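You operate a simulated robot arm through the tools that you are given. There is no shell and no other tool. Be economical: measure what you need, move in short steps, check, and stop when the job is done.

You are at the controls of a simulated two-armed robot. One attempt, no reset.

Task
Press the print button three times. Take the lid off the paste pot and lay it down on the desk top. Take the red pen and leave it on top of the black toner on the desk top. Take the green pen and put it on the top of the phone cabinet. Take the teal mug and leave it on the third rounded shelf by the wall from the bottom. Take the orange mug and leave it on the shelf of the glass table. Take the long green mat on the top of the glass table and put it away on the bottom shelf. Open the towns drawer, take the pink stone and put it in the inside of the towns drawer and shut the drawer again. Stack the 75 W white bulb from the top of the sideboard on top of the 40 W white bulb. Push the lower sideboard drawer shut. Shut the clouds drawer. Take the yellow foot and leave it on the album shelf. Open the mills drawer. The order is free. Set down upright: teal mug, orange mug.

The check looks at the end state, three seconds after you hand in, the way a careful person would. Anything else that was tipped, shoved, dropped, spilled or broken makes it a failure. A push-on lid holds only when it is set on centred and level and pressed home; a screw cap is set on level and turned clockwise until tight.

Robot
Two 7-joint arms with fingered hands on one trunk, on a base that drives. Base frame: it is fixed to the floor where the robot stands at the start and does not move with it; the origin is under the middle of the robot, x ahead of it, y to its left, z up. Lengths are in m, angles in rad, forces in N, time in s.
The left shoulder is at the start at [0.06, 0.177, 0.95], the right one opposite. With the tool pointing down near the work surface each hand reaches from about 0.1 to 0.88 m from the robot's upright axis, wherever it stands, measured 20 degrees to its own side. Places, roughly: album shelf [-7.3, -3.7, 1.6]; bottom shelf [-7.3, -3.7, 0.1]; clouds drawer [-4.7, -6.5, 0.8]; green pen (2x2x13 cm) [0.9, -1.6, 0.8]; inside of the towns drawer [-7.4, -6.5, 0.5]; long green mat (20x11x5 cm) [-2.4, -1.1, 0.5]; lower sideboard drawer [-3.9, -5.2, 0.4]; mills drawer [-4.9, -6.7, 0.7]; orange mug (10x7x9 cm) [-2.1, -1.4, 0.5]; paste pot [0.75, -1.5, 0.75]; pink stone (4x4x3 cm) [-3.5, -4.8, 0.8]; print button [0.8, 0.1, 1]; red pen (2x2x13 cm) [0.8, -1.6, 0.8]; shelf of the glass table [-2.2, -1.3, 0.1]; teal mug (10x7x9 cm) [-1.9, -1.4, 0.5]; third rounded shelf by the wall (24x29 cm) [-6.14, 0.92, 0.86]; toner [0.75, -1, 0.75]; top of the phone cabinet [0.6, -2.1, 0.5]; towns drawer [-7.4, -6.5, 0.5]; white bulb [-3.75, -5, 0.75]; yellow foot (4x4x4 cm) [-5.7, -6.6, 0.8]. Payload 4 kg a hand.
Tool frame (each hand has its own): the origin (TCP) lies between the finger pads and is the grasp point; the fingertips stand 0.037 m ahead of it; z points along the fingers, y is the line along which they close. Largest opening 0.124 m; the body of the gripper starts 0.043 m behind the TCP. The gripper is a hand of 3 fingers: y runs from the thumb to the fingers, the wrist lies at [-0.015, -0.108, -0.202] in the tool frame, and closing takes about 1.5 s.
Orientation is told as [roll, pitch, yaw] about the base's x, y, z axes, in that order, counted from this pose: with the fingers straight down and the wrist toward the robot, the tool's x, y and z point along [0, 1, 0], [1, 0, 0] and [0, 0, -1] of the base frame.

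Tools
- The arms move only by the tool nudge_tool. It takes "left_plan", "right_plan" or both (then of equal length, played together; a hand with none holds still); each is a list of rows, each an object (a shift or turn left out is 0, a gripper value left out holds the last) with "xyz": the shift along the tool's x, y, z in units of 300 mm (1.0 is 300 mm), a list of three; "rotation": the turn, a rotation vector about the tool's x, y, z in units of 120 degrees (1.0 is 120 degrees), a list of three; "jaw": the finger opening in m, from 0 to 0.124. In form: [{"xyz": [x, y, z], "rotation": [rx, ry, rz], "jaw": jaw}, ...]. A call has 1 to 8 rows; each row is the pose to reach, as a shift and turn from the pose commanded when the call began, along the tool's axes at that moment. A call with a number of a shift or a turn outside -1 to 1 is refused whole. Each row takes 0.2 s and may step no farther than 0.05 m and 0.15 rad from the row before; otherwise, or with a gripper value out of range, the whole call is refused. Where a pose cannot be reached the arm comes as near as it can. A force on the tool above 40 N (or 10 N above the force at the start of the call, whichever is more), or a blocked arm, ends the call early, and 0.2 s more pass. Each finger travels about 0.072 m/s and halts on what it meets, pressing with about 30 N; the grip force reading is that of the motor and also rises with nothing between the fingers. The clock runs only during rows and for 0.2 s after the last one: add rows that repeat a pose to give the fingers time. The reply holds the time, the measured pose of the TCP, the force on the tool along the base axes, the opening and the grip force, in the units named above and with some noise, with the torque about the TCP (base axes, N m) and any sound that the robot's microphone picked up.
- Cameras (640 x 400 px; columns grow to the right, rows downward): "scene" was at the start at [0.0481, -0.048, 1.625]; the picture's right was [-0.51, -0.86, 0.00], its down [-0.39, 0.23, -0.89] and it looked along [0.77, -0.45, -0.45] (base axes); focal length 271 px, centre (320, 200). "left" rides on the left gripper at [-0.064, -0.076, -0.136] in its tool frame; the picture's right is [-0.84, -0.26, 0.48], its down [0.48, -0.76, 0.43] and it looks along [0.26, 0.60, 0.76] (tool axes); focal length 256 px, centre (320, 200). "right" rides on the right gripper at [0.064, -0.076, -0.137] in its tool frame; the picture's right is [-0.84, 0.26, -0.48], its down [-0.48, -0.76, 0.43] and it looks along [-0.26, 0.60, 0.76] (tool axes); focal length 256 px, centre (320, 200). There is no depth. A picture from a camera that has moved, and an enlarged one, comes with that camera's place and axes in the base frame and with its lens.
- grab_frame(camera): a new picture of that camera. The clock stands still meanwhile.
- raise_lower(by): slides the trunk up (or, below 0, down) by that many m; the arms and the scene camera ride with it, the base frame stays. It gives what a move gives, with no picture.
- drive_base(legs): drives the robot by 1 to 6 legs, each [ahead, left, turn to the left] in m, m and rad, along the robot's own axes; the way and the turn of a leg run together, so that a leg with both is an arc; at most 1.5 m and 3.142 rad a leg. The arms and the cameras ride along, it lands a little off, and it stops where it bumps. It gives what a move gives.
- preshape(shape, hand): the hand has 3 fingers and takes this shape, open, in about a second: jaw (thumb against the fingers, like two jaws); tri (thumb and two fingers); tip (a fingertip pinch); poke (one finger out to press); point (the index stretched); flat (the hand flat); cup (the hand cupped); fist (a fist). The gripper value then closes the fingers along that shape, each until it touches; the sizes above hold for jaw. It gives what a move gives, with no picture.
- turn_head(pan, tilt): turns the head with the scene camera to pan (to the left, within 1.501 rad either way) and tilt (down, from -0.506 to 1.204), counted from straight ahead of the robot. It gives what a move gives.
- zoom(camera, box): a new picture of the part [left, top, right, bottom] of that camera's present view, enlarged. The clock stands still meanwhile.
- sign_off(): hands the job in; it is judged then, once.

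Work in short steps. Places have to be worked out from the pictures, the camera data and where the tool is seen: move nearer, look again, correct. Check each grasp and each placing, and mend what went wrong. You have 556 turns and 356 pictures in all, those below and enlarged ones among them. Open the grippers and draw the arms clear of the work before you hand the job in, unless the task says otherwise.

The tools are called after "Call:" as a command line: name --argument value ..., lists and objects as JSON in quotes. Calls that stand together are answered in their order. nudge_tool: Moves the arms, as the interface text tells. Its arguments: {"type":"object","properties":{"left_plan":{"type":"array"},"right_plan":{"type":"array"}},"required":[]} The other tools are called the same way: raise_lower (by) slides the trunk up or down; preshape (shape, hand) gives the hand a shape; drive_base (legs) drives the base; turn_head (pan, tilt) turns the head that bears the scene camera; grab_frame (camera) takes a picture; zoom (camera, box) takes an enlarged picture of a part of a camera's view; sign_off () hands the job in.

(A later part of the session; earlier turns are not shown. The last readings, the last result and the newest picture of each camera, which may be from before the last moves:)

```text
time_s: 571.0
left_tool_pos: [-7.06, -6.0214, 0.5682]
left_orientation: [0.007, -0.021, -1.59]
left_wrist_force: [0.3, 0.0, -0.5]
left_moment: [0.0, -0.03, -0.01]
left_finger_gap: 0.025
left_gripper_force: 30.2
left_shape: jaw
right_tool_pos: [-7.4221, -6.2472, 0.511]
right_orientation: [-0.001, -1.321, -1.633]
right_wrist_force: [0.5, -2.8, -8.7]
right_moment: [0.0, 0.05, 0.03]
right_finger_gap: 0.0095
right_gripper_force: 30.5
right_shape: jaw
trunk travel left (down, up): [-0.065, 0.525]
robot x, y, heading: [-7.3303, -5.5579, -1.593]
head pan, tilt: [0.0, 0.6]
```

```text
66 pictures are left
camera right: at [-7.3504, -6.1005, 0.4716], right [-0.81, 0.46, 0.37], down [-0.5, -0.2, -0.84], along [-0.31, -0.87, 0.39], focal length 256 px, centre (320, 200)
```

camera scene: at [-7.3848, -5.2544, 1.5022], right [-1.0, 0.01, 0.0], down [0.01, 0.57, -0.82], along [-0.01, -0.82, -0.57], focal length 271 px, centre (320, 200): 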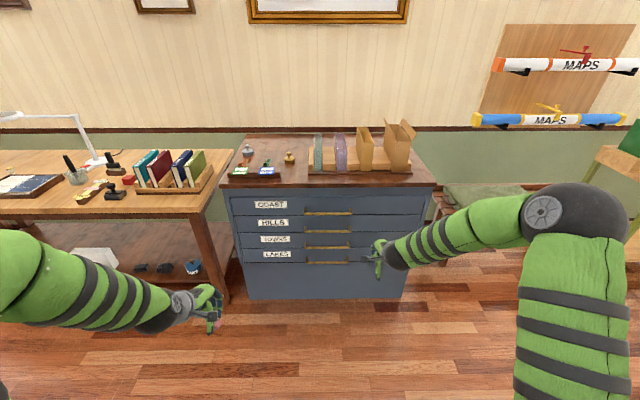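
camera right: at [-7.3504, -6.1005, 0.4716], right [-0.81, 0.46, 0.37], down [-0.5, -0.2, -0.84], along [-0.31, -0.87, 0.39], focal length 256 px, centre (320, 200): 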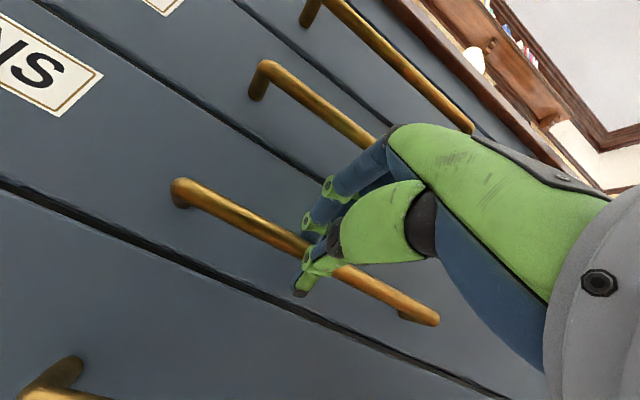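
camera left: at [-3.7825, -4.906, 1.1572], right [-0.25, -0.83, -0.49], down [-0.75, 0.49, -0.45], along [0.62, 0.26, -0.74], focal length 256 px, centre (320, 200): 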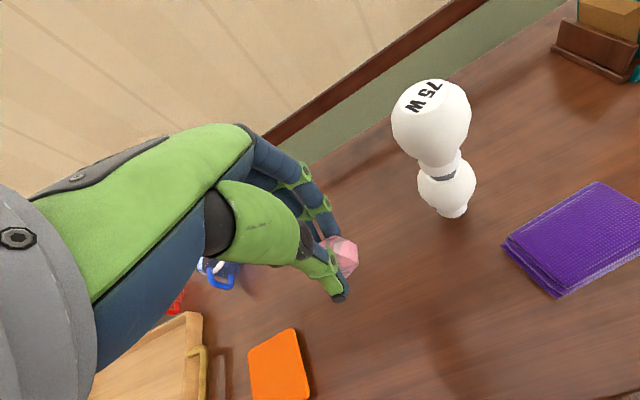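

Gripped on the TOWNS drawer. Pull it out ~22 cm by backing up.

Call:
drive_base --legs '[[-0.1, 0, 0]]'

Call:
drive_base --legs '[[-0.13, 0, 0]]'

Call:
grab_frame --camera "scene"

```text
time_s: 572.2
left_tool_pos: [-7.0583, -5.9225, 0.5677]
left_orientation: [0.006, -0.023, -1.589]
left_wrist_force: [-0.3, -0.8, -0.6]
left_moment: [0.01, -0.03, 0.0]
left_finger_gap: 0.0249
left_gripper_force: 30.2
left_shape: jaw
right_tool_pos: [-7.4219, -6.1475, 0.5119]
right_orientation: [-0.001, -1.321, -1.632]
right_wrist_force: [-3.5, -1.6, -12.6]
right_moment: [0.16, -0.04, -0.06]
right_finger_gap: 0.0088
right_gripper_force: 29.6
right_shape: jaw
trunk travel left (down, up): [-0.065, 0.525]
robot x, y, heading: [-7.3301, -5.4634, -1.584]
head pan, tilt: [0.0, 0.6]
```

```text
time_s: 573.5
left_tool_pos: [-7.0546, -5.7923, 0.5679]
left_orientation: [0.007, -0.021, -1.587]
left_wrist_force: [0.7, 0.1, -0.3]
left_moment: [-0.01, 0.0, 0.0]
left_finger_gap: 0.025
left_gripper_force: 29.9
left_shape: jaw
right_tool_pos: [-7.4195, -6.0184, 0.5105]
right_orientation: [-0.005, -1.32, -1.63]
right_wrist_force: [-19.6, -0.7, -13.9]
right_moment: [0.21, -0.08, -0.46]
right_finger_gap: 0.0081
right_gripper_force: 30.1
right_shape: jaw
trunk travel left (down, up): [-0.065, 0.525]
robot x, y, heading: [-7.3279, -5.3318, -1.584]
head pan, tilt: [0.0, 0.6]
```

```text
65 pictures are left
camera scene: at [-7.3287, -5.3927, 1.2031], right [-1.0, 0.01, 0.0], down [0.01, 0.57, -0.82], along [-0.01, -0.82, -0.57], focal length 271 px, centre (320, 200)
```

scene: 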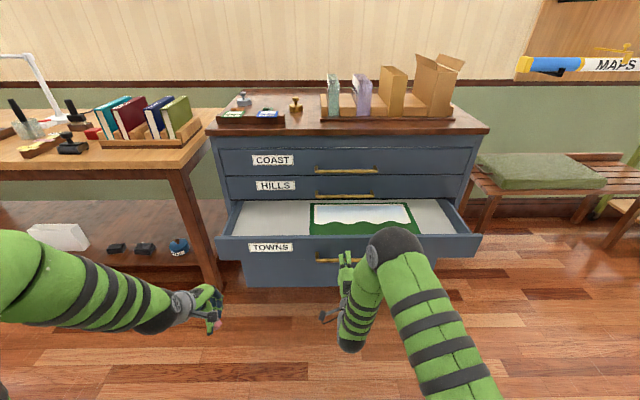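

The TOWNS drawer is open with free space at its left. Release the handle, back the right hand off, raise the trunk and move closer for the left hand.

Call:
nudge_tool --right_plan '[{"xyz": [0, 0, 0], "jaw": 0.03}, {"xyz": [0, 0, 0], "jaw": 0.05}, {"xyz": [0, 0, -0.1]}, {"xyz": [0, 0, -0.25]}, {"xyz": [0, 0, -0.4]}]'

Call:
raise_lower --by 0.35

Call:
drive_base --legs '[[0.2, 0, 0]]'

Call:
grab_frame --camera "left"

```text
time_s: 574.7
left_tool_pos: [-7.0541, -5.7916, 0.5685]
left_orientation: [0.004, -0.022, -1.587]
left_wrist_force: [-0.1, -0.4, -0.2]
left_moment: [0.03, -0.01, -0.02]
left_finger_gap: 0.0251
left_gripper_force: 29.7
left_shape: jaw
right_tool_pos: [-7.3947, -5.9648, 0.568]
right_orientation: [-0.03, -1.303, -1.606]
right_wrist_force: [0.0, -0.4, -1.0]
right_moment: [0.0, 0.03, -0.03]
right_finger_gap: 0.0498
right_gripper_force: 0.1
right_shape: jaw
right hand out of reach, approached as far as the arm can: row 3, 4, 5
trunk travel left (down, up): [-0.065, 0.525]
robot x, y, heading: [-7.3273, -5.335, -1.585]
head pan, tilt: [0.0, 0.6]
```

```text
time_s: 578.1
left_tool_pos: [-7.0552, -5.7923, 0.9177]
left_orientation: [0.007, -0.022, -1.585]
left_wrist_force: [0.0, 0.1, -1.1]
left_moment: [-0.04, 0.0, 0.01]
left_finger_gap: 0.0248
left_gripper_force: 30.0
left_shape: jaw
right_tool_pos: [-7.3941, -5.9646, 0.9198]
right_orientation: [-0.031, -1.304, -1.606]
right_wrist_force: [-0.4, 0.6, 0.3]
right_moment: [-0.02, -0.01, 0.0]
right_finger_gap: 0.0498
right_gripper_force: 0.0
right_shape: jaw
trunk travel left (down, up): [-0.415, 0.175]
robot x, y, heading: [-7.3263, -5.3311, -1.585]
head pan, tilt: [0.0, 0.6]
```

```text
time_s: 579.7
left_tool_pos: [-7.0591, -5.9958, 0.9178]
left_orientation: [0.008, -0.022, -1.589]
left_wrist_force: [-0.3, -0.2, -0.7]
left_moment: [0.0, 0.02, -0.05]
left_finger_gap: 0.0246
left_gripper_force: 29.5
left_shape: jaw
right_tool_pos: [-7.399, -6.1665, 0.9179]
right_orientation: [-0.031, -1.304, -1.608]
right_wrist_force: [0.2, -0.2, 0.3]
right_moment: [0.01, 0.03, 0.0]
right_finger_gap: 0.0498
right_gripper_force: 0.0
right_shape: jaw
trunk travel left (down, up): [-0.415, 0.175]
robot x, y, heading: [-7.3318, -5.534, -1.583]
head pan, tilt: [0.0, 0.6]
```

```text
64 pictures are left
camera left: at [-7.1218, -5.9146, 1.0527], right [-0.83, 0.26, -0.49], down [0.5, 0.74, -0.45], along [0.25, -0.62, -0.75], focal length 256 px, centre (320, 200)
```

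left: 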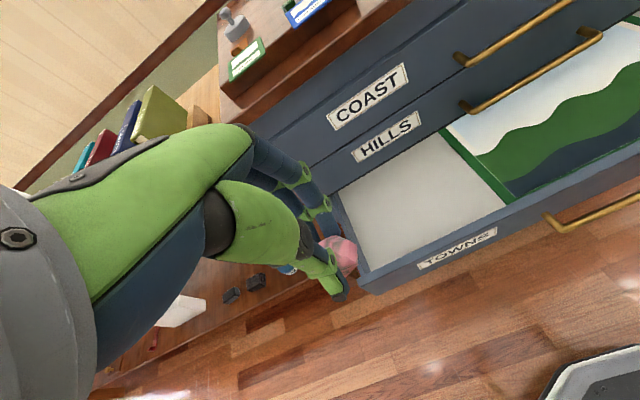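

Empty compartment centre is about (-7.165, -6.21). Move the stone over it and lower.

Call:
nudge_tool --left_plan '[{"xyz": [-0.04, 0.09, 0.1]}, {"xyz": [-0.08, 0.18, 0.2]}, {"xyz": [-0.12, 0.27, 0.31]}, {"xyz": [-0.16, 0.36, 0.42]}, {"xyz": [-0.2, 0.45, 0.53]}, {"xyz": [-0.25, 0.53, 0.64]}, {"xyz": [-0.3, 0.61, 0.75]}, {"xyz": [-0.333, 0.683, 0.85]}]'

Call:
nudge_tool --left_plan '[{"xyz": [0, 0, 0.1]}, {"xyz": [0, 0, 0.2]}, {"xyz": [0, 0, 0.28]}, {"xyz": [0, 0, 0.34]}, {"xyz": [0, 0, 0.4]}, {"xyz": [0, 0, 0.44]}]'

Call:
grab_frame --camera "left"

```text
time_s: 581.5
left_tool_pos: [-7.1625, -6.2045, 0.6682]
left_orientation: [0.007, -0.022, -1.588]
left_wrist_force: [0.8, 0.2, 0.2]
left_moment: [0.02, -0.01, 0.03]
left_finger_gap: 0.0247
left_gripper_force: 29.9
left_shape: jaw
right_tool_pos: [-7.4005, -6.1671, 0.9191]
right_orientation: [-0.032, -1.302, -1.611]
right_wrist_force: [0.0, -0.8, 0.4]
right_moment: [-0.01, 0.01, -0.04]
right_finger_gap: 0.0497
right_gripper_force: 0.1
right_shape: jaw
trunk travel left (down, up): [-0.415, 0.175]
robot x, y, heading: [-7.3257, -5.5342, -1.589]
head pan, tilt: [0.0, 0.6]
```

```text
time_s: 582.9
left_tool_pos: [-7.1598, -6.207, 0.5345]
left_orientation: [0.006, -0.022, -1.59]
left_wrist_force: [-0.3, 0.0, -0.9]
left_moment: [0.01, 0.02, -0.01]
left_finger_gap: 0.0243
left_gripper_force: 29.6
left_shape: jaw
right_tool_pos: [-7.3985, -6.1658, 0.9172]
right_orientation: [-0.032, -1.305, -1.609]
right_wrist_force: [-0.2, 0.5, -0.7]
right_moment: [0.0, 0.0, 0.02]
right_finger_gap: 0.0499
right_gripper_force: 0.1
right_shape: jaw
trunk travel left (down, up): [-0.415, 0.175]
robot x, y, heading: [-7.3282, -5.5343, -1.591]
head pan, tilt: [0.0, 0.6]
```

```text
63 pictures are left
camera left: at [-7.2234, -6.1265, 0.6701], right [-0.83, 0.26, -0.49], down [0.5, 0.74, -0.45], along [0.25, -0.62, -0.74], focal length 256 px, centre (320, 200)
```

left: 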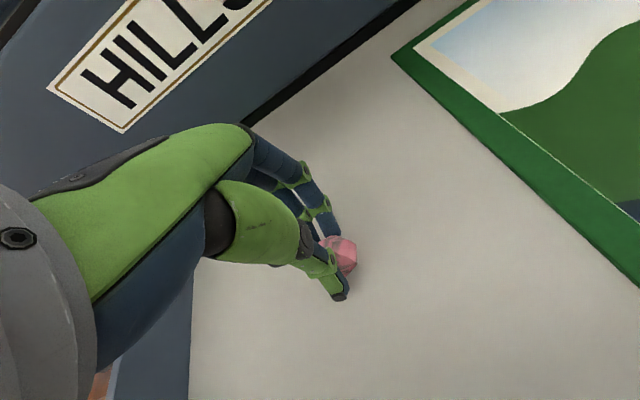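

Inside the drawer; lower until contact, then release.

Call:
nudge_tool --left_plan '[{"xyz": [0, 0, 0.03]}, {"xyz": [0, 0, 0.055]}, {"xyz": [0, 0, 0.08]}, {"xyz": [0, 0, 0.1]}, {"xyz": [0, 0, 0.12]}]'

```text
time_s: 583.4
left_tool_pos: [-7.1606, -6.2135, 0.5322]
left_orientation: [0.006, -0.041, -1.589]
left_wrist_force: [0.9, 3.6, 24.5]
left_moment: [-0.07, -0.08, -0.02]
left_finger_gap: 0.0265
left_gripper_force: 29.8
left_shape: jaw
right_tool_pos: [-7.399, -6.1646, 0.9195]
right_orientation: [-0.031, -1.307, -1.607]
right_wrist_force: [-0.7, 0.0, -0.6]
right_moment: [-0.03, -0.03, 0.0]
right_finger_gap: 0.0498
right_gripper_force: 0.0
right_shape: jaw
trunk travel left (down, up): [-0.415, 0.175]
robot x, y, heading: [-7.328, -5.5357, -1.592]
head pan, tilt: [0.0, 0.6]
stopped in row 2 (left hand): the force on the tool passed its limit (the readings are from after the stop); the commanded pose is now the measured one
```

Contact at the bottom. Open and rise straight up.

Call:
nudge_tool --left_plan '[{"xyz": [0, 0, -0.005], "jaw": 0.04}, {"xyz": [0, 0, -0.01], "jaw": 0.06}, {"xyz": [0, 0, -0.08]}, {"xyz": [0, 0, -0.2]}, {"xyz": [0, 0, -0.35]}, {"xyz": [0, -0.03, -0.5]}, {"xyz": [0, -0.06, -0.65]}, {"xyz": [0, -0.15, -0.78]}]'

Call:
grab_frame --camera "left"

```text
time_s: 585.2
left_tool_pos: [-7.1608, -6.1588, 0.7622]
left_orientation: [0.007, -0.035, -1.591]
left_wrist_force: [0.7, -0.7, -0.5]
left_moment: [0.0, -0.02, -0.04]
left_finger_gap: 0.0599
left_gripper_force: 0.1
left_shape: jaw
right_tool_pos: [-7.3992, -6.1656, 0.9186]
right_orientation: [-0.03, -1.305, -1.609]
right_wrist_force: [0.1, -0.2, -0.3]
right_moment: [0.01, -0.02, 0.01]
right_finger_gap: 0.0497
right_gripper_force: 0.1
right_shape: jaw
trunk travel left (down, up): [-0.415, 0.175]
robot x, y, heading: [-7.3287, -5.5305, -1.587]
head pan, tilt: [0.0, 0.6]
```

```text
62 pictures are left
camera left: at [-7.225, -6.0771, 0.8956], right [-0.83, 0.26, -0.5], down [0.5, 0.74, -0.46], along [0.25, -0.63, -0.74], focal length 256 px, centre (320, 200)
```

left: 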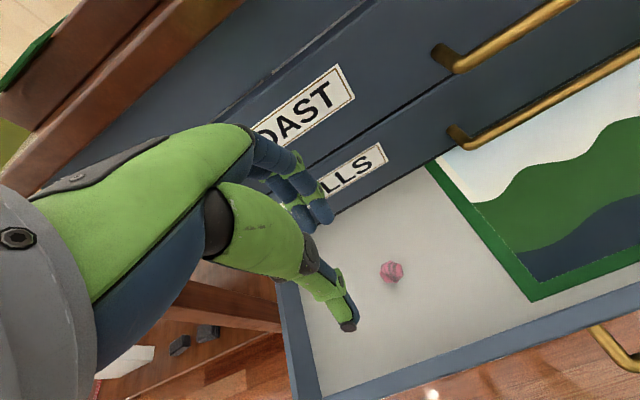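

The stone lies in the drawer. Lift the left hand clear, back up, make a right fist, lower it to drawer height and push the drawer shut.

Call:
nudge_tool --left_plan '[{"xyz": [0, -0.1, -0.1]}, {"xyz": [0, -0.2, -0.2]}, {"xyz": [0, -0.3, -0.3]}, {"xyz": [0, -0.4, -0.4]}, {"xyz": [0, -0.5, -0.5]}]'

Call:
drive_base --legs '[[-0.25, 0, 0]]'

Call:
preshape --hand "right" --shape "fist"

Call:
raise_lower --by -0.38

Call:
drive_base --legs '[[0.15, -0.03, 0]]'

Call:
grab_frame --camera "scene"

```text
time_s: 586.4
left_tool_pos: [-7.1589, -6.0038, 0.9077]
left_orientation: [0.005, -0.034, -1.59]
left_wrist_force: [-0.1, -0.6, 0.7]
left_moment: [0.01, -0.02, -0.04]
left_finger_gap: 0.0598
left_gripper_force: 0.2
left_shape: jaw
right_tool_pos: [-7.3997, -6.1656, 0.9203]
right_orientation: [-0.031, -1.304, -1.609]
right_wrist_force: [-0.9, -0.9, -0.9]
right_moment: [-0.02, 0.0, 0.0]
right_finger_gap: 0.0495
right_gripper_force: 0.0
right_shape: jaw
trunk travel left (down, up): [-0.415, 0.175]
robot x, y, heading: [-7.3323, -5.5331, -1.587]
head pan, tilt: [0.0, 0.6]
```

```text
time_s: 588.2
left_tool_pos: [-7.1571, -5.7525, 0.9075]
left_orientation: [0.007, -0.034, -1.597]
left_wrist_force: [-0.6, 0.3, -0.4]
left_moment: [-0.01, -0.01, 0.0]
left_finger_gap: 0.0599
left_gripper_force: 0.0
left_shape: jaw
right_tool_pos: [-7.3993, -5.9123, 0.9189]
right_orientation: [-0.031, -1.305, -1.619]
right_wrist_force: [-0.6, 0.2, 0.4]
right_moment: [-0.02, -0.02, 0.0]
right_finger_gap: 0.0493
right_gripper_force: 0.1
right_shape: jaw
trunk travel left (down, up): [-0.415, 0.175]
robot x, y, heading: [-7.3214, -5.2804, -1.59]
head pan, tilt: [0.0, 0.6]
```

```text
time_s: 589.1
left_tool_pos: [-7.1559, -5.7537, 0.9062]
left_orientation: [0.006, -0.034, -1.598]
left_wrist_force: [0.4, 0.3, -0.7]
left_moment: [0.04, -0.03, 0.04]
left_finger_gap: 0.0599
left_gripper_force: 0.1
left_shape: jaw
right_tool_pos: [-7.3989, -5.9134, 0.9193]
right_orientation: [-0.032, -1.306, -1.617]
right_wrist_force: [-0.2, -0.3, 0.8]
right_moment: [-0.02, 0.03, 0.01]
right_finger_gap: 0.0
right_gripper_force: 0.0
right_shape: fist
trunk travel left (down, up): [-0.415, 0.175]
robot x, y, heading: [-7.3259, -5.2813, -1.596]
head pan, tilt: [0.0, 0.6]
```

```text
time_s: 592.8
left_tool_pos: [-7.1569, -5.7533, 0.5273]
left_orientation: [0.009, -0.033, -1.597]
left_wrist_force: [0.4, -0.2, 0.7]
left_moment: [-0.01, 0.04, 0.01]
left_finger_gap: 0.0599
left_gripper_force: 0.1
left_shape: jaw
right_tool_pos: [-7.3987, -5.9125, 0.5385]
right_orientation: [-0.031, -1.303, -1.618]
right_wrist_force: [0.5, -0.1, 0.7]
right_moment: [-0.03, 0.0, 0.03]
right_finger_gap: 0.0
right_gripper_force: 0.1
right_shape: fist
trunk travel left (down, up): [-0.035, 0.555]
robot x, y, heading: [-7.3246, -5.2855, -1.6]
head pan, tilt: [0.0, 0.6]
```

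```text
time_s: 594.2
left_tool_pos: [-7.1911, -5.9023, 0.5267]
left_orientation: [0.006, -0.032, -1.598]
left_wrist_force: [0.3, -0.3, -1.1]
left_moment: [-0.01, 0.04, 0.0]
left_finger_gap: 0.0599
left_gripper_force: 0.1
left_shape: jaw
right_tool_pos: [-7.4346, -6.0629, 0.5378]
right_orientation: [-0.032, -1.306, -1.618]
right_wrist_force: [-0.1, -0.5, 0.1]
right_moment: [0.02, -0.06, -0.01]
right_finger_gap: 0.0002
right_gripper_force: 0.1
right_shape: fist
trunk travel left (down, up): [-0.035, 0.555]
robot x, y, heading: [-7.3563, -5.4324, -1.595]
head pan, tilt: [0.0, 0.6]
```

```text
61 pictures are left
camera scene: at [-7.361, -5.491, 1.1733], right [-1.0, 0.03, 0.0], down [0.01, 0.56, -0.83], along [-0.02, -0.82, -0.56], focal length 271 px, centre (320, 200)
```

scene: 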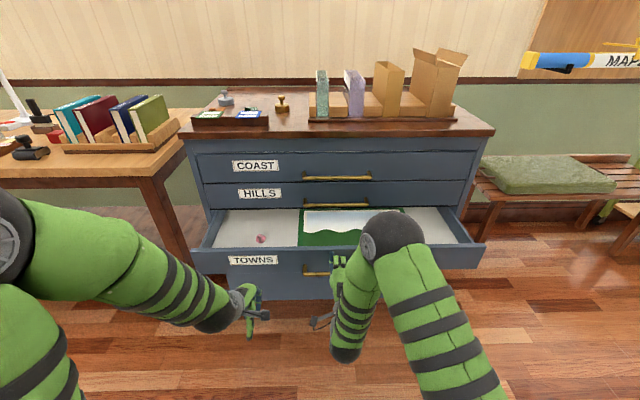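

Fist is at the drawer front. Push forward in steps until it stops.

Call:
drive_base --legs '[[0.1, 0, 0]]'

Call:
drive_base --legs '[[0.08, 0, 0]]'

Call:
drive_base --legs '[[0.04, 0, 0]]'

Call:
drive_base --legs '[[0.03, 0, 0]]'

Call:
grab_frame --camera "scene"

```text
time_s: 595.3
left_tool_pos: [-7.1942, -6.0045, 0.5269]
left_orientation: [0.006, -0.033, -1.599]
left_wrist_force: [-0.5, 0.3, -0.2]
left_moment: [-0.01, -0.01, -0.03]
left_finger_gap: 0.0601
left_gripper_force: 0.1
left_shape: jaw
right_tool_pos: [-7.4376, -6.1632, 0.5391]
right_orientation: [-0.03, -1.306, -1.619]
right_wrist_force: [0.4, -0.2, -0.4]
right_moment: [-0.01, 0.0, -0.02]
right_finger_gap: 0.0
right_gripper_force: 0.0
right_shape: fist
trunk travel left (down, up): [-0.035, 0.555]
robot x, y, heading: [-7.3624, -5.5304, -1.597]
head pan, tilt: [0.0, 0.6]
```

```text
time_s: 596.4
left_tool_pos: [-7.1973, -6.0838, 0.5274]
left_orientation: [0.005, -0.033, -1.601]
left_wrist_force: [0.0, 0.5, -0.2]
left_moment: [0.01, -0.02, 0.0]
left_finger_gap: 0.0596
left_gripper_force: 0.0
left_shape: jaw
right_tool_pos: [-7.4397, -6.2451, 0.5389]
right_orientation: [-0.032, -1.306, -1.622]
right_wrist_force: [0.3, 0.8, -1.2]
right_moment: [0.03, 0.0, -0.01]
right_finger_gap: 0.0002
right_gripper_force: 0.0
right_shape: fist
trunk travel left (down, up): [-0.035, 0.555]
robot x, y, heading: [-7.3662, -5.611, -1.6]
head pan, tilt: [0.0, 0.6]
```

```text
time_s: 597.2
left_tool_pos: [-7.1976, -6.1238, 0.5275]
left_orientation: [0.005, -0.033, -1.601]
left_wrist_force: [-0.7, -0.3, 1.2]
left_moment: [0.01, 0.01, -0.01]
left_finger_gap: 0.0599
left_gripper_force: 0.1
left_shape: jaw
right_tool_pos: [-7.44, -6.2837, 0.5401]
right_orientation: [-0.029, -1.306, -1.623]
right_wrist_force: [1.1, 9.8, -0.9]
right_moment: [-0.33, 0.03, 0.18]
right_finger_gap: 0.0002
right_gripper_force: 0.1
right_shape: fist
trunk travel left (down, up): [-0.035, 0.555]
robot x, y, heading: [-7.3678, -5.6501, -1.598]
head pan, tilt: [0.0, 0.6]
```

```text
time_s: 598.0
left_tool_pos: [-7.1982, -6.1338, 0.5275]
left_orientation: [0.004, -0.034, -1.599]
left_wrist_force: [-0.1, 0.6, 0.2]
left_moment: [0.0, -0.01, -0.03]
left_finger_gap: 0.0598
left_gripper_force: 0.1
left_shape: jaw
right_tool_pos: [-7.4411, -6.2879, 0.535]
right_orientation: [-0.046, -1.294, -1.598]
right_wrist_force: [-1.9, 15.2, 0.7]
right_moment: [-0.57, -0.09, 0.27]
right_finger_gap: 0.0001
right_gripper_force: 0.1
right_shape: fist
trunk travel left (down, up): [-0.035, 0.555]
robot x, y, heading: [-7.3621, -5.6595, -1.598]
head pan, tilt: [0.0, 0.6]
stopped in leg 1: the force on the tool passed its limit (the readings are from after the stop); the commanded pose is now the measured one
```

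```text
60 pictures are left
camera scene: at [-7.3675, -5.7201, 1.1734], right [-1.0, 0.03, 0.0], down [0.02, 0.56, -0.83], along [-0.02, -0.83, -0.56], focal length 271 px, centre (320, 200)
```

scene: 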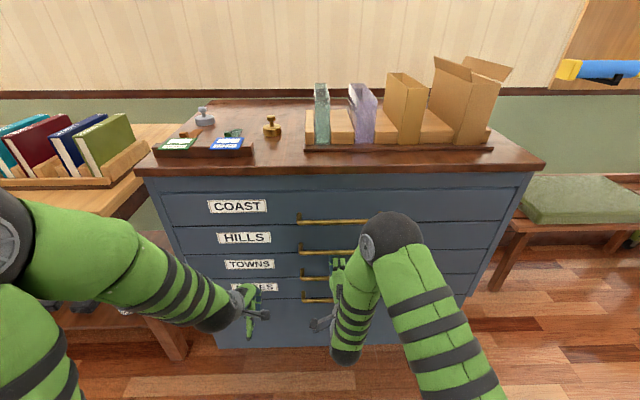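

The towns drawer is shut. Back off, raise the trunk, straighten the right hand, and go to the workbench for the yellow foot.

Call:
drive_base --legs '[[-0.45, 0, 0]]'

Call:
raise_lower --by 0.45

Call:
nudge_tool --right_plan '[{"xyz": [-0.06, 0.02, 0], "rotation": [0.07, 0, 0]}, {"xyz": [-0.12, 0.04, 0], "rotation": [0.14, 0, 0]}, {"xyz": [-0.18, 0.06, 0], "rotation": [0.21, 0, 0]}, {"xyz": [-0.24, 0.08, 0], "rotation": [0.28, 0, 0]}, {"xyz": [-0.3, 0.1, 0], "rotation": [0.35, 0, 0]}, {"xyz": [-0.36, 0.12, 0], "rotation": [0.42, 0, 0]}, {"xyz": [-0.42, 0.14, 0], "rotation": [0.49, 0, 0]}, {"xyz": [-0.48, 0.16, 0], "rotation": [0.56, 0, 0]}]'

Call:
drive_base --legs '[[0, 1.45, 0.02]]'

Call:
turn_head --pan 0.0 --tilt 0.65

Call:
grab_frame --camera "scene"

```text
time_s: 600.8
left_tool_pos: [-7.1853, -5.6847, 0.5272]
left_orientation: [0.005, -0.034, -1.6]
left_wrist_force: [0.2, 0.5, 0.6]
left_moment: [-0.03, 0.03, 0.01]
left_finger_gap: 0.0598
left_gripper_force: 0.0
left_shape: jaw
right_tool_pos: [-7.4272, -5.8401, 0.5342]
right_orientation: [-0.045, -1.293, -1.603]
right_wrist_force: [-0.9, 0.4, -0.9]
right_moment: [0.02, -0.01, -0.06]
right_finger_gap: 0.0001
right_gripper_force: 0.0
right_shape: fist
trunk travel left (down, up): [-0.035, 0.555]
robot x, y, heading: [-7.3512, -5.2131, -1.6]
head pan, tilt: [0.0, 0.6]
```

```text
refused: 0.45 is not a number from -0.4 to 0.4
```

```text
time_s: 602.5
left_tool_pos: [-7.1857, -5.6851, 0.5269]
left_orientation: [0.005, -0.032, -1.596]
left_wrist_force: [-0.6, 0.3, -0.1]
left_moment: [-0.02, 0.02, 0.03]
left_finger_gap: 0.0596
left_gripper_force: 0.1
left_shape: jaw
right_tool_pos: [-7.571, -5.8429, 0.5813]
right_orientation: [-0.008, -0.12, -1.643]
right_wrist_force: [-0.6, -0.3, 0.6]
right_moment: [-0.02, 0.04, 0.01]
right_finger_gap: 0.0
right_gripper_force: 0.1
right_shape: fist
trunk travel left (down, up): [-0.035, 0.555]
robot x, y, heading: [-7.3529, -5.2099, -1.598]
head pan, tilt: [0.0, 0.6]
```

```text
time_s: 609.7
left_tool_pos: [-5.7263, -5.7012, 0.5267]
left_orientation: [0.006, -0.033, -1.569]
left_wrist_force: [-0.6, -0.3, 0.5]
left_moment: [-0.02, -0.02, -0.01]
left_finger_gap: 0.0597
left_gripper_force: 0.0
left_shape: jaw
right_tool_pos: [-6.1077, -5.8692, 0.5819]
right_orientation: [-0.013, -0.121, -1.614]
right_wrist_force: [-0.1, -0.9, -0.6]
right_moment: [0.02, 0.03, -0.01]
right_finger_gap: 0.0001
right_gripper_force: 0.0
right_shape: fist
trunk travel left (down, up): [-0.035, 0.555]
robot x, y, heading: [-5.9059, -5.2329, -1.572]
head pan, tilt: [0.0, 0.6]
```

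```text
time_s: 610.4
left_tool_pos: [-5.7261, -5.7, 0.5276]
left_orientation: [0.004, -0.033, -1.572]
left_wrist_force: [1.5, 0.3, 0.2]
left_moment: [0.01, 0.01, 0.03]
left_finger_gap: 0.0594
left_gripper_force: 0.1
left_shape: jaw
right_tool_pos: [-6.1082, -5.869, 0.5825]
right_orientation: [-0.012, -0.119, -1.616]
right_wrist_force: [0.6, 0.2, 0.8]
right_moment: [0.0, -0.02, 0.02]
right_finger_gap: 0.0
right_gripper_force: 0.1
right_shape: fist
trunk travel left (down, up): [-0.035, 0.555]
robot x, y, heading: [-5.9044, -5.2313, -1.566]
head pan, tilt: [0.0, 0.649]
```

```text
59 pictures are left
camera scene: at [-5.9066, -5.2909, 1.169], right [-1.0, 0.0, 0.0], down [0.0, 0.6, -0.8], along [0.0, -0.8, -0.6], focal length 271 px, centre (320, 200)
```

scene: 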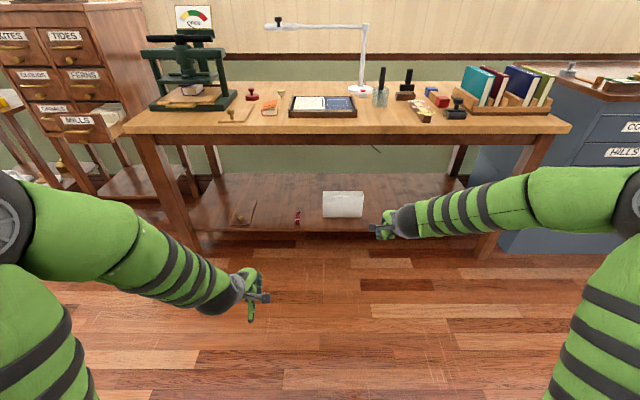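

Raise the trunk 0.4 m and zoom on the bench.

Call:
raise_lower --by 0.4

Call:
zoom --camera "scene" --box '[200, 110, 440, 260]'

```text
time_s: 614.2
left_tool_pos: [-5.7255, -5.7, 0.9266]
left_orientation: [0.005, -0.033, -1.569]
left_wrist_force: [0.5, 0.3, 0.4]
left_moment: [-0.01, -0.01, 0.01]
left_finger_gap: 0.0599
left_gripper_force: 0.1
left_shape: jaw
right_tool_pos: [-6.1077, -5.8695, 0.9822]
right_orientation: [-0.012, -0.121, -1.617]
right_wrist_force: [-0.5, -0.1, 0.5]
right_moment: [0.02, -0.03, 0.05]
right_finger_gap: 0.0001
right_gripper_force: 0.1
right_shape: fist
trunk travel left (down, up): [-0.435, 0.155]
robot x, y, heading: [-5.9012, -5.2347, -1.574]
head pan, tilt: [0.0, 0.649]
```

```text
2.67 times, centred on (320, 185) of scene
camera zoom: at [-5.9066, -5.291, 1.5689], right [-1.0, 0.0, 0.0], down [0.0, 0.6, -0.8], along [0.0, -0.8, -0.6], focal length 722 px, centre (320, 240)
```

zoom: 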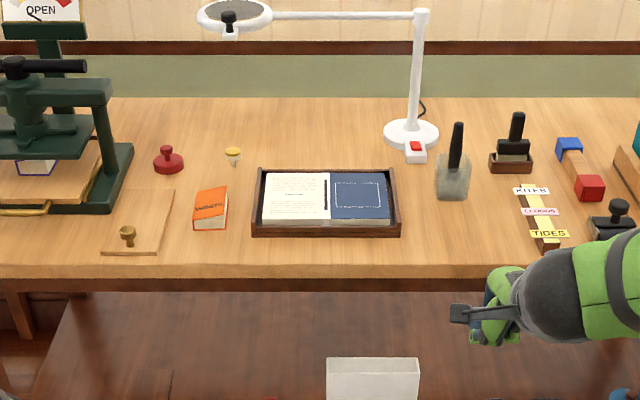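

The yellow foot is at about (-5.733, -6.535, 0.83). Raise the right fist out of the way, then drive up to the bench.

Call:
nudge_tool --right_plan '[{"xyz": [-0.05, -0.08, -0.12]}, {"xyz": [-0.1, -0.16, -0.24]}, {"xyz": [-0.15, -0.24, -0.36]}, {"xyz": [-0.2, -0.32, -0.48]}, {"xyz": [-0.25, -0.4, -0.6]}, {"xyz": [-0.3, -0.48, -0.72]}]' --left_plan '[{"xyz": [0, 0, -0.05]}, {"xyz": [0, 0, -0.1]}, {"xyz": [0, 0, -0.15]}, {"xyz": [0, 0, -0.2]}, {"xyz": [0, 0, -0.25]}, {"xyz": [0, 0, -0.3]}]'

Call:
drive_base --legs '[[0.57, 0, 0]]'

Call:
grab_frame --camera "left"

Call:
grab_frame --camera "scene"

```text
time_s: 615.6
left_tool_pos: [-5.727, -5.6954, 1.0179]
left_orientation: [0.008, -0.036, -1.572]
left_wrist_force: [-0.5, 1.1, 0.3]
left_moment: [0.0, 0.0, 0.03]
left_finger_gap: 0.0596
left_gripper_force: 0.1
left_shape: jaw
right_tool_pos: [-6.1859, -5.6938, 1.182]
right_orientation: [-0.011, -0.118, -1.616]
right_wrist_force: [0.0, 0.1, -0.3]
right_moment: [0.01, -0.03, -0.02]
right_finger_gap: 0.0
right_gripper_force: 0.0
right_shape: fist
trunk travel left (down, up): [-0.435, 0.155]
robot x, y, heading: [-5.9037, -5.2325, -1.573]
head pan, tilt: [0.0, 0.649]
```

```text
time_s: 618.9
left_tool_pos: [-5.7235, -6.2763, 1.0182]
left_orientation: [0.006, -0.034, -1.565]
left_wrist_force: [-0.4, -0.5, -0.1]
left_moment: [0.03, -0.04, 0.02]
left_finger_gap: 0.0597
left_gripper_force: 0.0
left_shape: jaw
right_tool_pos: [-6.1824, -6.2779, 1.182]
right_orientation: [-0.013, -0.12, -1.611]
right_wrist_force: [0.0, 0.1, -0.4]
right_moment: [-0.01, 0.04, 0.01]
right_finger_gap: 0.0
right_gripper_force: 0.2
right_shape: fist
trunk travel left (down, up): [-0.435, 0.155]
robot x, y, heading: [-5.9047, -5.8116, -1.568]
head pan, tilt: [0.0, 0.649]
```

```text
57 pictures are left
camera left: at [-5.7872, -6.1961, 1.1509], right [-0.84, 0.24, -0.5], down [0.48, 0.75, -0.46], along [0.26, -0.62, -0.74], focal length 256 px, centre (320, 200)
```

left: 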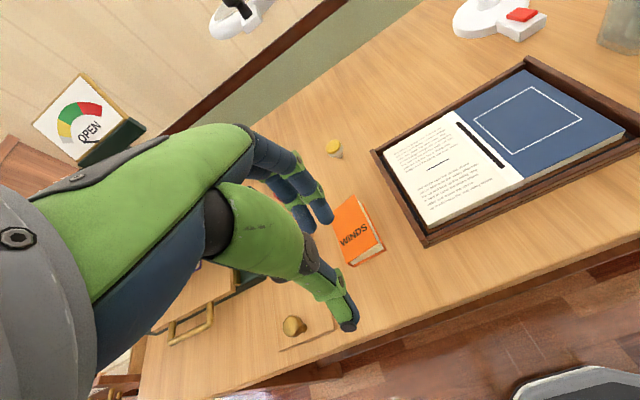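

```text
56 pictures are left
camera scene: at [-5.9047, -5.872, 1.569], right [-1.0, -0.01, 0.0], down [0.0, 0.6, -0.8], along [0.0, -0.8, -0.6], focal length 271 px, centre (320, 200)
```

scene: 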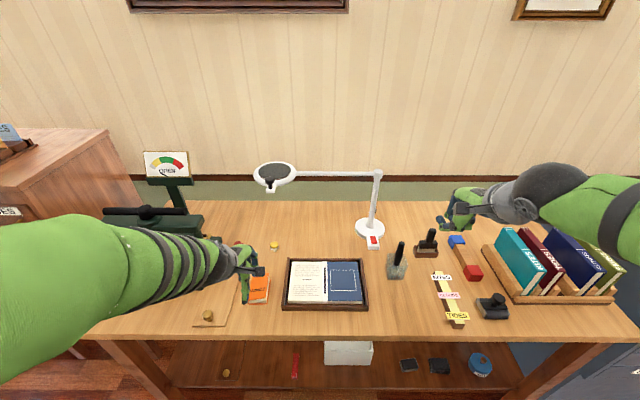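

Triangulated at about (-5.718, -6.634, 0.76), under the lamp head's near edge. I'll pitch the left hand forward ~30° to stay clear of the lamp and approach.

Call:
nudge_tool --left_plan '[{"xyz": [0.003, 0.13, 0.05], "rotation": [-0.035, 0, 0]}, {"xyz": [0.006, 0.26, 0.1], "rotation": [-0.07, 0, 0]}, {"xyz": [0.01, 0.39, 0.16], "rotation": [-0.105, 0, 0]}, {"xyz": [0.013, 0.52, 0.22], "rotation": [-0.14, 0, 0]}, {"xyz": [0.016, 0.65, 0.28], "rotation": [-0.175, 0, 0]}, {"xyz": [0.018, 0.78, 0.35], "rotation": [-0.21, 0, 0]}, {"xyz": [0.018, 0.9, 0.42], "rotation": [-0.239, 0, 0]}]'

Call:
grab_frame --camera "left"

Call:
zoom --camera "scene" --box '[210, 140, 330, 310]'

```text
time_s: 620.5
left_tool_pos: [-5.7141, -6.5513, 0.9]
left_orientation: [0.007, -0.537, -1.566]
left_wrist_force: [-1.3, -1.1, 0.1]
left_moment: [0.01, -0.02, -0.01]
left_finger_gap: 0.0598
left_gripper_force: 0.1
left_shape: jaw
right_tool_pos: [-6.1808, -6.2778, 1.1815]
right_orientation: [-0.013, -0.121, -1.61]
right_wrist_force: [-0.5, 0.3, 0.3]
right_moment: [0.01, 0.01, 0.02]
right_finger_gap: 0.0
right_gripper_force: 0.0
right_shape: fist
trunk travel left (down, up): [-0.435, 0.155]
robot x, y, heading: [-5.9038, -5.8127, -1.567]
head pan, tilt: [0.0, 0.649]
```

```text
55 pictures are left
camera left: at [-5.7785, -6.4161, 0.9786], right [-0.83, -0.03, -0.55], down [0.48, 0.43, -0.76], along [0.26, -0.9, -0.35], focal length 256 px, centre (320, 200)
```

left: 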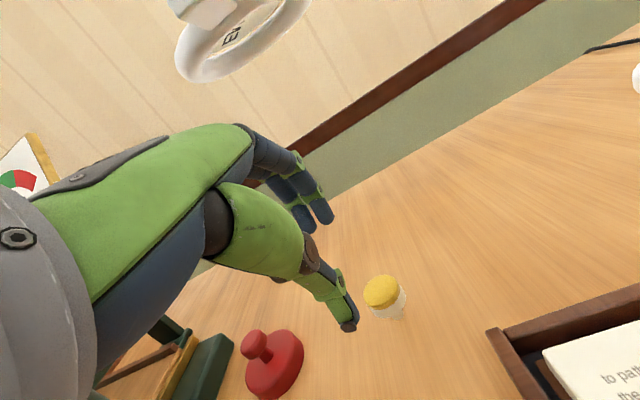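

```text
2.35 times, centred on (270, 225) of scene
camera zoom: at [-5.9044, -5.8722, 1.569], right [-1.0, -0.01, 0.0], down [0.0, 0.6, -0.8], along [0.0, -0.8, -0.6], focal length 637 px, centre (438, 141)
```

zoom: 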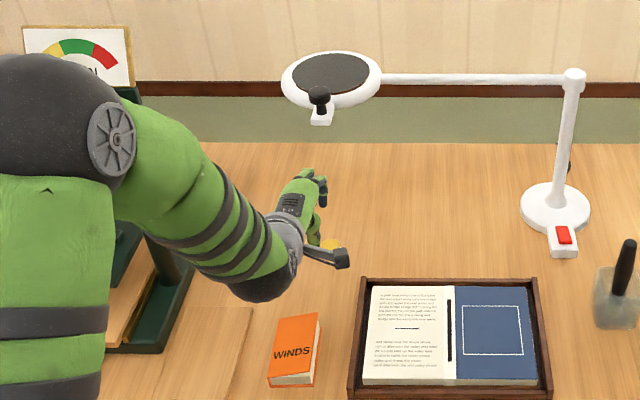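

Foot located in hand coordinates ~14 cm ahead. Advance along the tool axis so the fingertips surround it, then close.

Call:
nudge_tool --left_plan '[{"xyz": [-0.005, -0.02, 0.1], "jaw": 0.065}, {"xyz": [-0.01, -0.035, 0.2]}, {"xyz": [-0.013, -0.043, 0.28]}, {"xyz": [-0.013, -0.043, 0.33]}, {"xyz": [-0.013, -0.043, 0.36]}]'

Call:
zoom --camera "left" --box '[240, 160, 440, 340]'

```text
time_s: 621.3
left_tool_pos: [-5.7193, -6.5858, 0.8359]
left_orientation: [0.001, -0.56, -1.565]
left_wrist_force: [-0.5, 4.6, 14.6]
left_moment: [0.7, 0.07, 0.0]
left_finger_gap: 0.0652
left_gripper_force: 0.0
left_shape: jaw
right_tool_pos: [-6.1813, -6.2776, 1.1816]
right_orientation: [-0.012, -0.12, -1.612]
right_wrist_force: [0.2, -0.2, -0.1]
right_moment: [0.04, 0.04, 0.0]
right_finger_gap: 0.0001
right_gripper_force: 0.0
right_shape: fist
trunk travel left (down, up): [-0.435, 0.155]
robot x, y, heading: [-5.9046, -5.8161, -1.56]
head pan, tilt: [0.0, 0.649]
stopped in row 4 (left hand): the force on the tool passed its limit (the readings are from after the stop); the commanded pose is now the measured one
```

```text
2.22 times, centred on (340, 250) of left
camera zoom: at [-5.7834, -6.4493, 0.9111], right [-0.84, -0.04, -0.55], down [0.48, 0.42, -0.77], along [0.26, -0.91, -0.33], focal length 569 px, centre (276, 89)
```

zoom: 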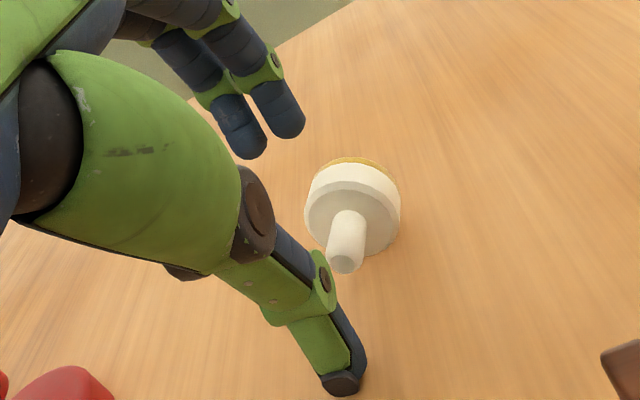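

The foot tipped onto its side when touched (harmless). It now lies at about (-5.719, -6.664, 0.768). Lift slightly, reduce the pitch and reposition above it.

Call:
nudge_tool --left_plan '[{"xyz": [0, 0.053, -0.085]}, {"xyz": [0, 0.12, -0.03], "rotation": [0.06, 0, 0]}, {"xyz": [0, 0.17, 0.06], "rotation": [0.124, 0, 0]}, {"xyz": [0, 0.19, 0.12], "rotation": [0.124, 0, 0]}]'

Call:
zoom --camera "left" --box '[240, 160, 440, 340]'

```text
time_s: 622.3
left_tool_pos: [-5.7172, -6.6505, 0.8322]
left_orientation: [0.001, -0.29, -1.565]
left_wrist_force: [-0.1, -0.7, -0.3]
left_moment: [0.02, 0.01, -0.01]
left_finger_gap: 0.0648
left_gripper_force: 0.1
left_shape: jaw
right_tool_pos: [-6.1805, -6.2787, 1.1819]
right_orientation: [-0.013, -0.121, -1.609]
right_wrist_force: [-0.6, -0.4, 0.0]
right_moment: [-0.04, 0.0, 0.03]
right_finger_gap: 0.0002
right_gripper_force: 0.1
right_shape: fist
trunk travel left (down, up): [-0.435, 0.155]
robot x, y, heading: [-5.9045, -5.8147, -1.564]
head pan, tilt: [0.0, 0.649]
```

```text
2.22 times, centred on (340, 250) of left
camera zoom: at [-5.782, -6.5393, 0.9404], right [-0.84, 0.1, -0.54], down [0.48, 0.61, -0.63], along [0.26, -0.79, -0.56], focal length 569 px, centre (276, 89)
```

zoom: 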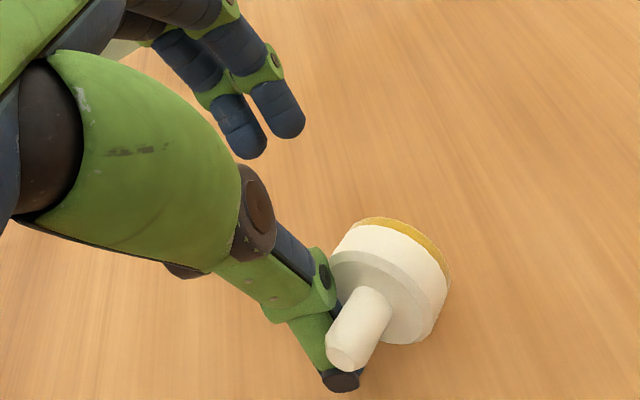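

Two hand views put it at (-5.731, -6.641, 0.782). Shift 1.4 cm right, 2.3 cm back, 2 cm down, and close.

Call:
nudge_tool --left_plan '[{"xyz": [-0.047, -0.078, 0.0]}, {"xyz": [-0.047, -0.078, 0.04]}, {"xyz": [-0.047, -0.078, 0.06]}, {"xyz": [-0.047, -0.078, 0.06], "jaw": 0.04}, {"xyz": [-0.047, -0.078, 0.06], "jaw": 0.02}, {"xyz": [-0.047, -0.078, 0.06], "jaw": 0.0}, {"xyz": [-0.047, -0.078, 0.06]}, {"xyz": [-0.047, -0.078, 0.06]}]'

Call:
zoom --camera "left" --box '[240, 160, 440, 340]'

```text
time_s: 623.0
left_tool_pos: [-5.7309, -6.6381, 0.8278]
left_orientation: [-0.002, -0.318, -1.563]
left_wrist_force: [4.1, 3.3, 17.9]
left_moment: [0.8, -0.19, -0.13]
left_finger_gap: 0.0667
left_gripper_force: 0.0
left_shape: jaw
right_tool_pos: [-6.181, -6.2768, 1.1818]
right_orientation: [-0.011, -0.12, -1.607]
right_wrist_force: [0.2, 0.2, -0.2]
right_moment: [0.0, -0.02, 0.01]
right_finger_gap: 0.0
right_gripper_force: 0.0
right_shape: fist
trunk travel left (down, up): [-0.435, 0.155]
robot x, y, heading: [-5.9048, -5.8141, -1.566]
head pan, tilt: [0.0, 0.649]
stopped in row 3 (left hand): the force on the tool passed its limit (the readings are from after the stop); the commanded pose is now the measured one
```

```text
2.22 times, centred on (340, 250) of left
camera zoom: at [-5.7961, -6.5236, 0.9339], right [-0.84, 0.09, -0.54], down [0.48, 0.59, -0.65], along [0.26, -0.8, -0.54], focal length 569 px, centre (276, 89)
```

zoom: 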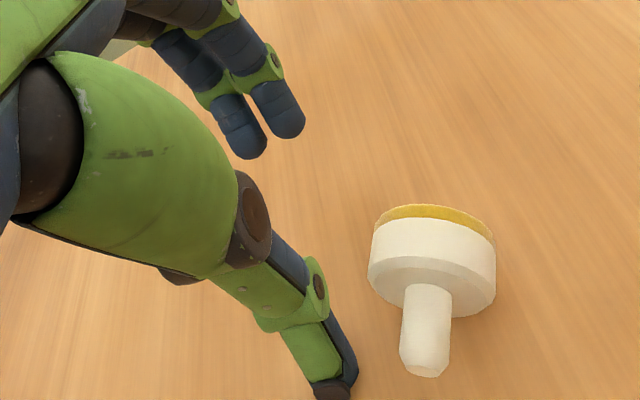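

The bench top is actually at z ≈ 0.785 and the foot got nudged to about (-5.771, -6.612). Lift, re-centre over it, and look.

Call:
nudge_tool --left_plan '[{"xyz": [0, 0.052, -0.155]}, {"xyz": [-0.07, 0.0, -0.175]}, {"xyz": [-0.133, -0.06, -0.19]}, {"xyz": [-0.133, -0.085, -0.11]}]'

Call:
zoom --camera "left" --box '[240, 160, 440, 340]'

```text
time_s: 624.0
left_tool_pos: [-5.7733, -6.6014, 0.8486]
left_orientation: [0.0, -0.31, -1.562]
left_wrist_force: [-0.9, -0.1, 0.5]
left_moment: [-0.01, -0.03, 0.0]
left_finger_gap: 0.065
left_gripper_force: 0.1
left_shape: jaw
right_tool_pos: [-6.181, -6.2782, 1.1809]
right_orientation: [-0.013, -0.121, -1.611]
right_wrist_force: [0.3, -0.4, 0.3]
right_moment: [-0.03, -0.01, -0.03]
right_finger_gap: 0.0
right_gripper_force: 0.0
right_shape: fist
trunk travel left (down, up): [-0.435, 0.155]
robot x, y, heading: [-5.9041, -5.8102, -1.569]
head pan, tilt: [0.0, 0.649]
```

```text
2.22 times, centred on (340, 250) of left
camera zoom: at [-5.8375, -6.4875, 0.9553], right [-0.84, 0.09, -0.54], down [0.48, 0.59, -0.65], along [0.26, -0.8, -0.54], focal length 569 px, centre (276, 89)
```

zoom: 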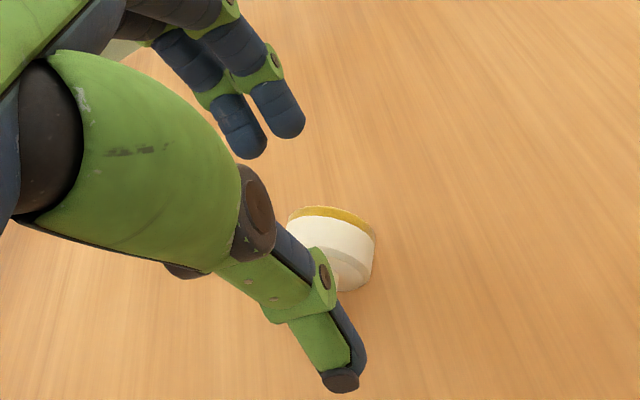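

Centred well. Lower 1.5 cm and close.

Call:
nudge_tool --left_plan '[{"xyz": [-0.01, -0.02, 0.03]}, {"xyz": [-0.01, -0.02, 0.048]}, {"xyz": [-0.01, -0.02, 0.045], "jaw": 0.045}, {"xyz": [-0.01, -0.02, 0.04], "jaw": 0.02}, {"xyz": [-0.01, -0.02, 0.035], "jaw": 0.0}, {"xyz": [-0.01, -0.02, 0.035]}, {"xyz": [-0.01, -0.02, 0.035]}]'

Call:
zoom --camera "left" --box '[240, 160, 440, 340]'

```text
time_s: 625.5
left_tool_pos: [-5.7749, -6.6001, 0.8352]
left_orientation: [0.001, -0.31, -1.561]
left_wrist_force: [0.8, 0.0, -1.1]
left_moment: [-0.05, 0.0, 0.01]
left_finger_gap: 0.0162
left_gripper_force: 30.0
left_shape: jaw
right_tool_pos: [-6.1826, -6.2779, 1.1806]
right_orientation: [-0.012, -0.119, -1.61]
right_wrist_force: [0.1, 0.2, 0.0]
right_moment: [0.02, 0.0, 0.01]
right_finger_gap: 0.0
right_gripper_force: 0.0
right_shape: fist
trunk travel left (down, up): [-0.435, 0.155]
robot x, y, heading: [-5.9035, -5.8146, -1.564]
head pan, tilt: [0.0, 0.649]
```

```text
2.22 times, centred on (340, 250) of left
camera zoom: at [-5.8395, -6.4861, 0.9426], right [-0.84, 0.09, -0.54], down [0.48, 0.59, -0.65], along [0.26, -0.8, -0.54], focal length 569 px, centre (276, 89)
```

zoom: 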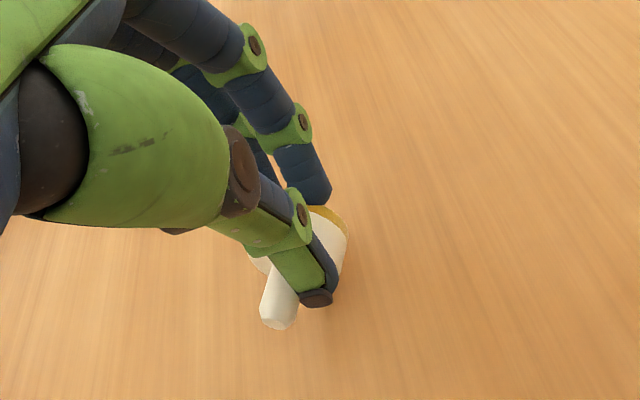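

Gripped on the disc. Lift up and back.

Call:
nudge_tool --left_plan '[{"xyz": [0, 0, -0.08]}, {"xyz": [0, 0, -0.2]}, {"xyz": [0, -0.08, -0.33]}, {"xyz": [0, -0.2, -0.43]}, {"xyz": [0, -0.33, -0.5]}, {"xyz": [0, -0.47, -0.55]}, {"xyz": [0, -0.62, -0.58]}]'

Call:
grab_frame --camera "left"

```text
time_s: 627.1
left_tool_pos: [-5.7772, -6.3707, 0.9431]
left_orientation: [0.001, -0.311, -1.563]
left_wrist_force: [0.8, -0.2, -0.4]
left_moment: [0.0, 0.0, -0.02]
left_finger_gap: 0.0163
left_gripper_force: 30.1
left_shape: jaw
right_tool_pos: [-6.1809, -6.2782, 1.1817]
right_orientation: [-0.012, -0.122, -1.608]
right_wrist_force: [0.1, 0.1, -0.7]
right_moment: [0.02, -0.01, 0.01]
right_finger_gap: 0.0
right_gripper_force: 0.0
right_shape: fist
trunk travel left (down, up): [-0.435, 0.155]
robot x, y, heading: [-5.9021, -5.8087, -1.568]
head pan, tilt: [0.0, 0.649]
```

```text
48 pictures are left
camera left: at [-5.8427, -6.2561, 1.0496], right [-0.84, 0.09, -0.54], down [0.48, 0.59, -0.65], along [0.26, -0.8, -0.54], focal length 256 px, centre (320, 200)
```

left: 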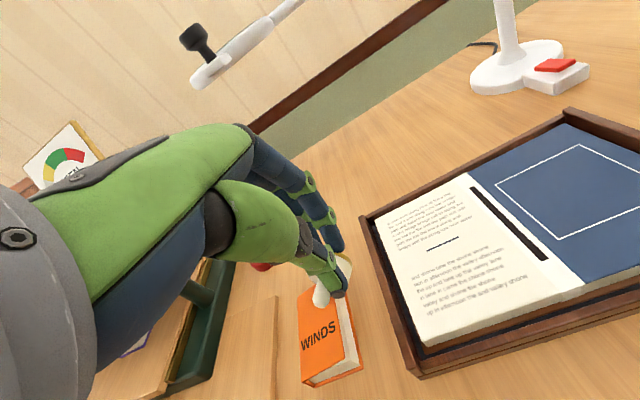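

Held securely. Drive to the album shelf: back up, move right, turn around, raise the trunk fully, and look.

Call:
drive_base --legs '[[-0.6, 0, 0], [0, -1.33, 0], [0, 0, 3.135], [0.35, 0, 0]]'

Call:
raise_lower --by 0.15

Call:
turn_head --pan 0.0 --tilt 0.3

Call:
grab_frame --camera "scene"

```text
time_s: 645.9
left_tool_pos: [-7.306, -4.3075, 0.9424]
left_orientation: [-0.001, -0.311, 1.514]
left_wrist_force: [-0.1, 0.6, 0.6]
left_moment: [-0.01, -0.01, 0.02]
left_finger_gap: 0.0154
left_gripper_force: 30.1
left_shape: jaw
right_tool_pos: [-6.91, -4.4253, 1.1806]
right_orientation: [-0.011, -0.12, 1.469]
right_wrist_force: [0.4, -0.6, 0.2]
right_moment: [0.03, 0.04, 0.02]
right_finger_gap: 0.0003
right_gripper_force: 0.0
right_shape: fist
trunk travel left (down, up): [-0.435, 0.155]
robot x, y, heading: [-7.2156, -4.8754, 1.509]
head pan, tilt: [0.0, 0.649]
```

```text
time_s: 647.6
left_tool_pos: [-7.3063, -4.3084, 1.0925]
left_orientation: [0.0, -0.31, 1.515]
left_wrist_force: [-0.5, 0.3, 0.5]
left_moment: [-0.05, 0.01, 0.02]
left_finger_gap: 0.0153
left_gripper_force: 30.2
left_shape: jaw
right_tool_pos: [-6.9086, -4.4257, 1.3314]
right_orientation: [-0.012, -0.121, 1.466]
right_wrist_force: [-0.3, 0.0, 0.0]
right_moment: [0.0, 0.01, -0.03]
right_finger_gap: 0.0
right_gripper_force: 0.1
right_shape: fist
trunk travel left (down, up): [-0.585, 0.005]
robot x, y, heading: [-7.2158, -4.8746, 1.517]
head pan, tilt: [0.0, 0.649]
```

```text
time_s: 648.5
left_tool_pos: [-7.3066, -4.3077, 1.0929]
left_orientation: [0.0, -0.31, 1.516]
left_wrist_force: [-1.0, -1.0, 0.1]
left_moment: [-0.01, -0.03, 0.02]
left_finger_gap: 0.0155
left_gripper_force: 30.2
left_shape: jaw
right_tool_pos: [-6.9104, -4.4268, 1.3307]
right_orientation: [-0.012, -0.12, 1.469]
right_wrist_force: [-0.4, 0.1, -0.5]
right_moment: [0.0, 0.01, 0.02]
right_finger_gap: 0.0001
right_gripper_force: 0.1
right_shape: fist
trunk travel left (down, up): [-0.585, 0.005]
robot x, y, heading: [-7.2187, -4.8733, 1.519]
head pan, tilt: [0.0, 0.3]
```

```text
47 pictures are left
camera scene: at [-7.2133, -4.8106, 1.7507], right [1.0, -0.06, 0.0], down [-0.02, -0.3, -0.95], along [0.05, 0.95, -0.3], focal length 271 px, centre (320, 200)
```

scene: 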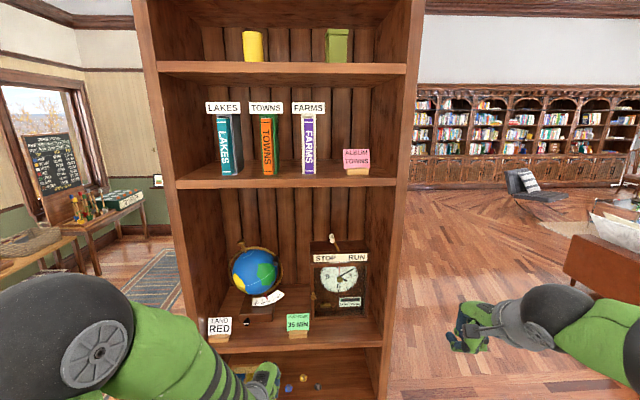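

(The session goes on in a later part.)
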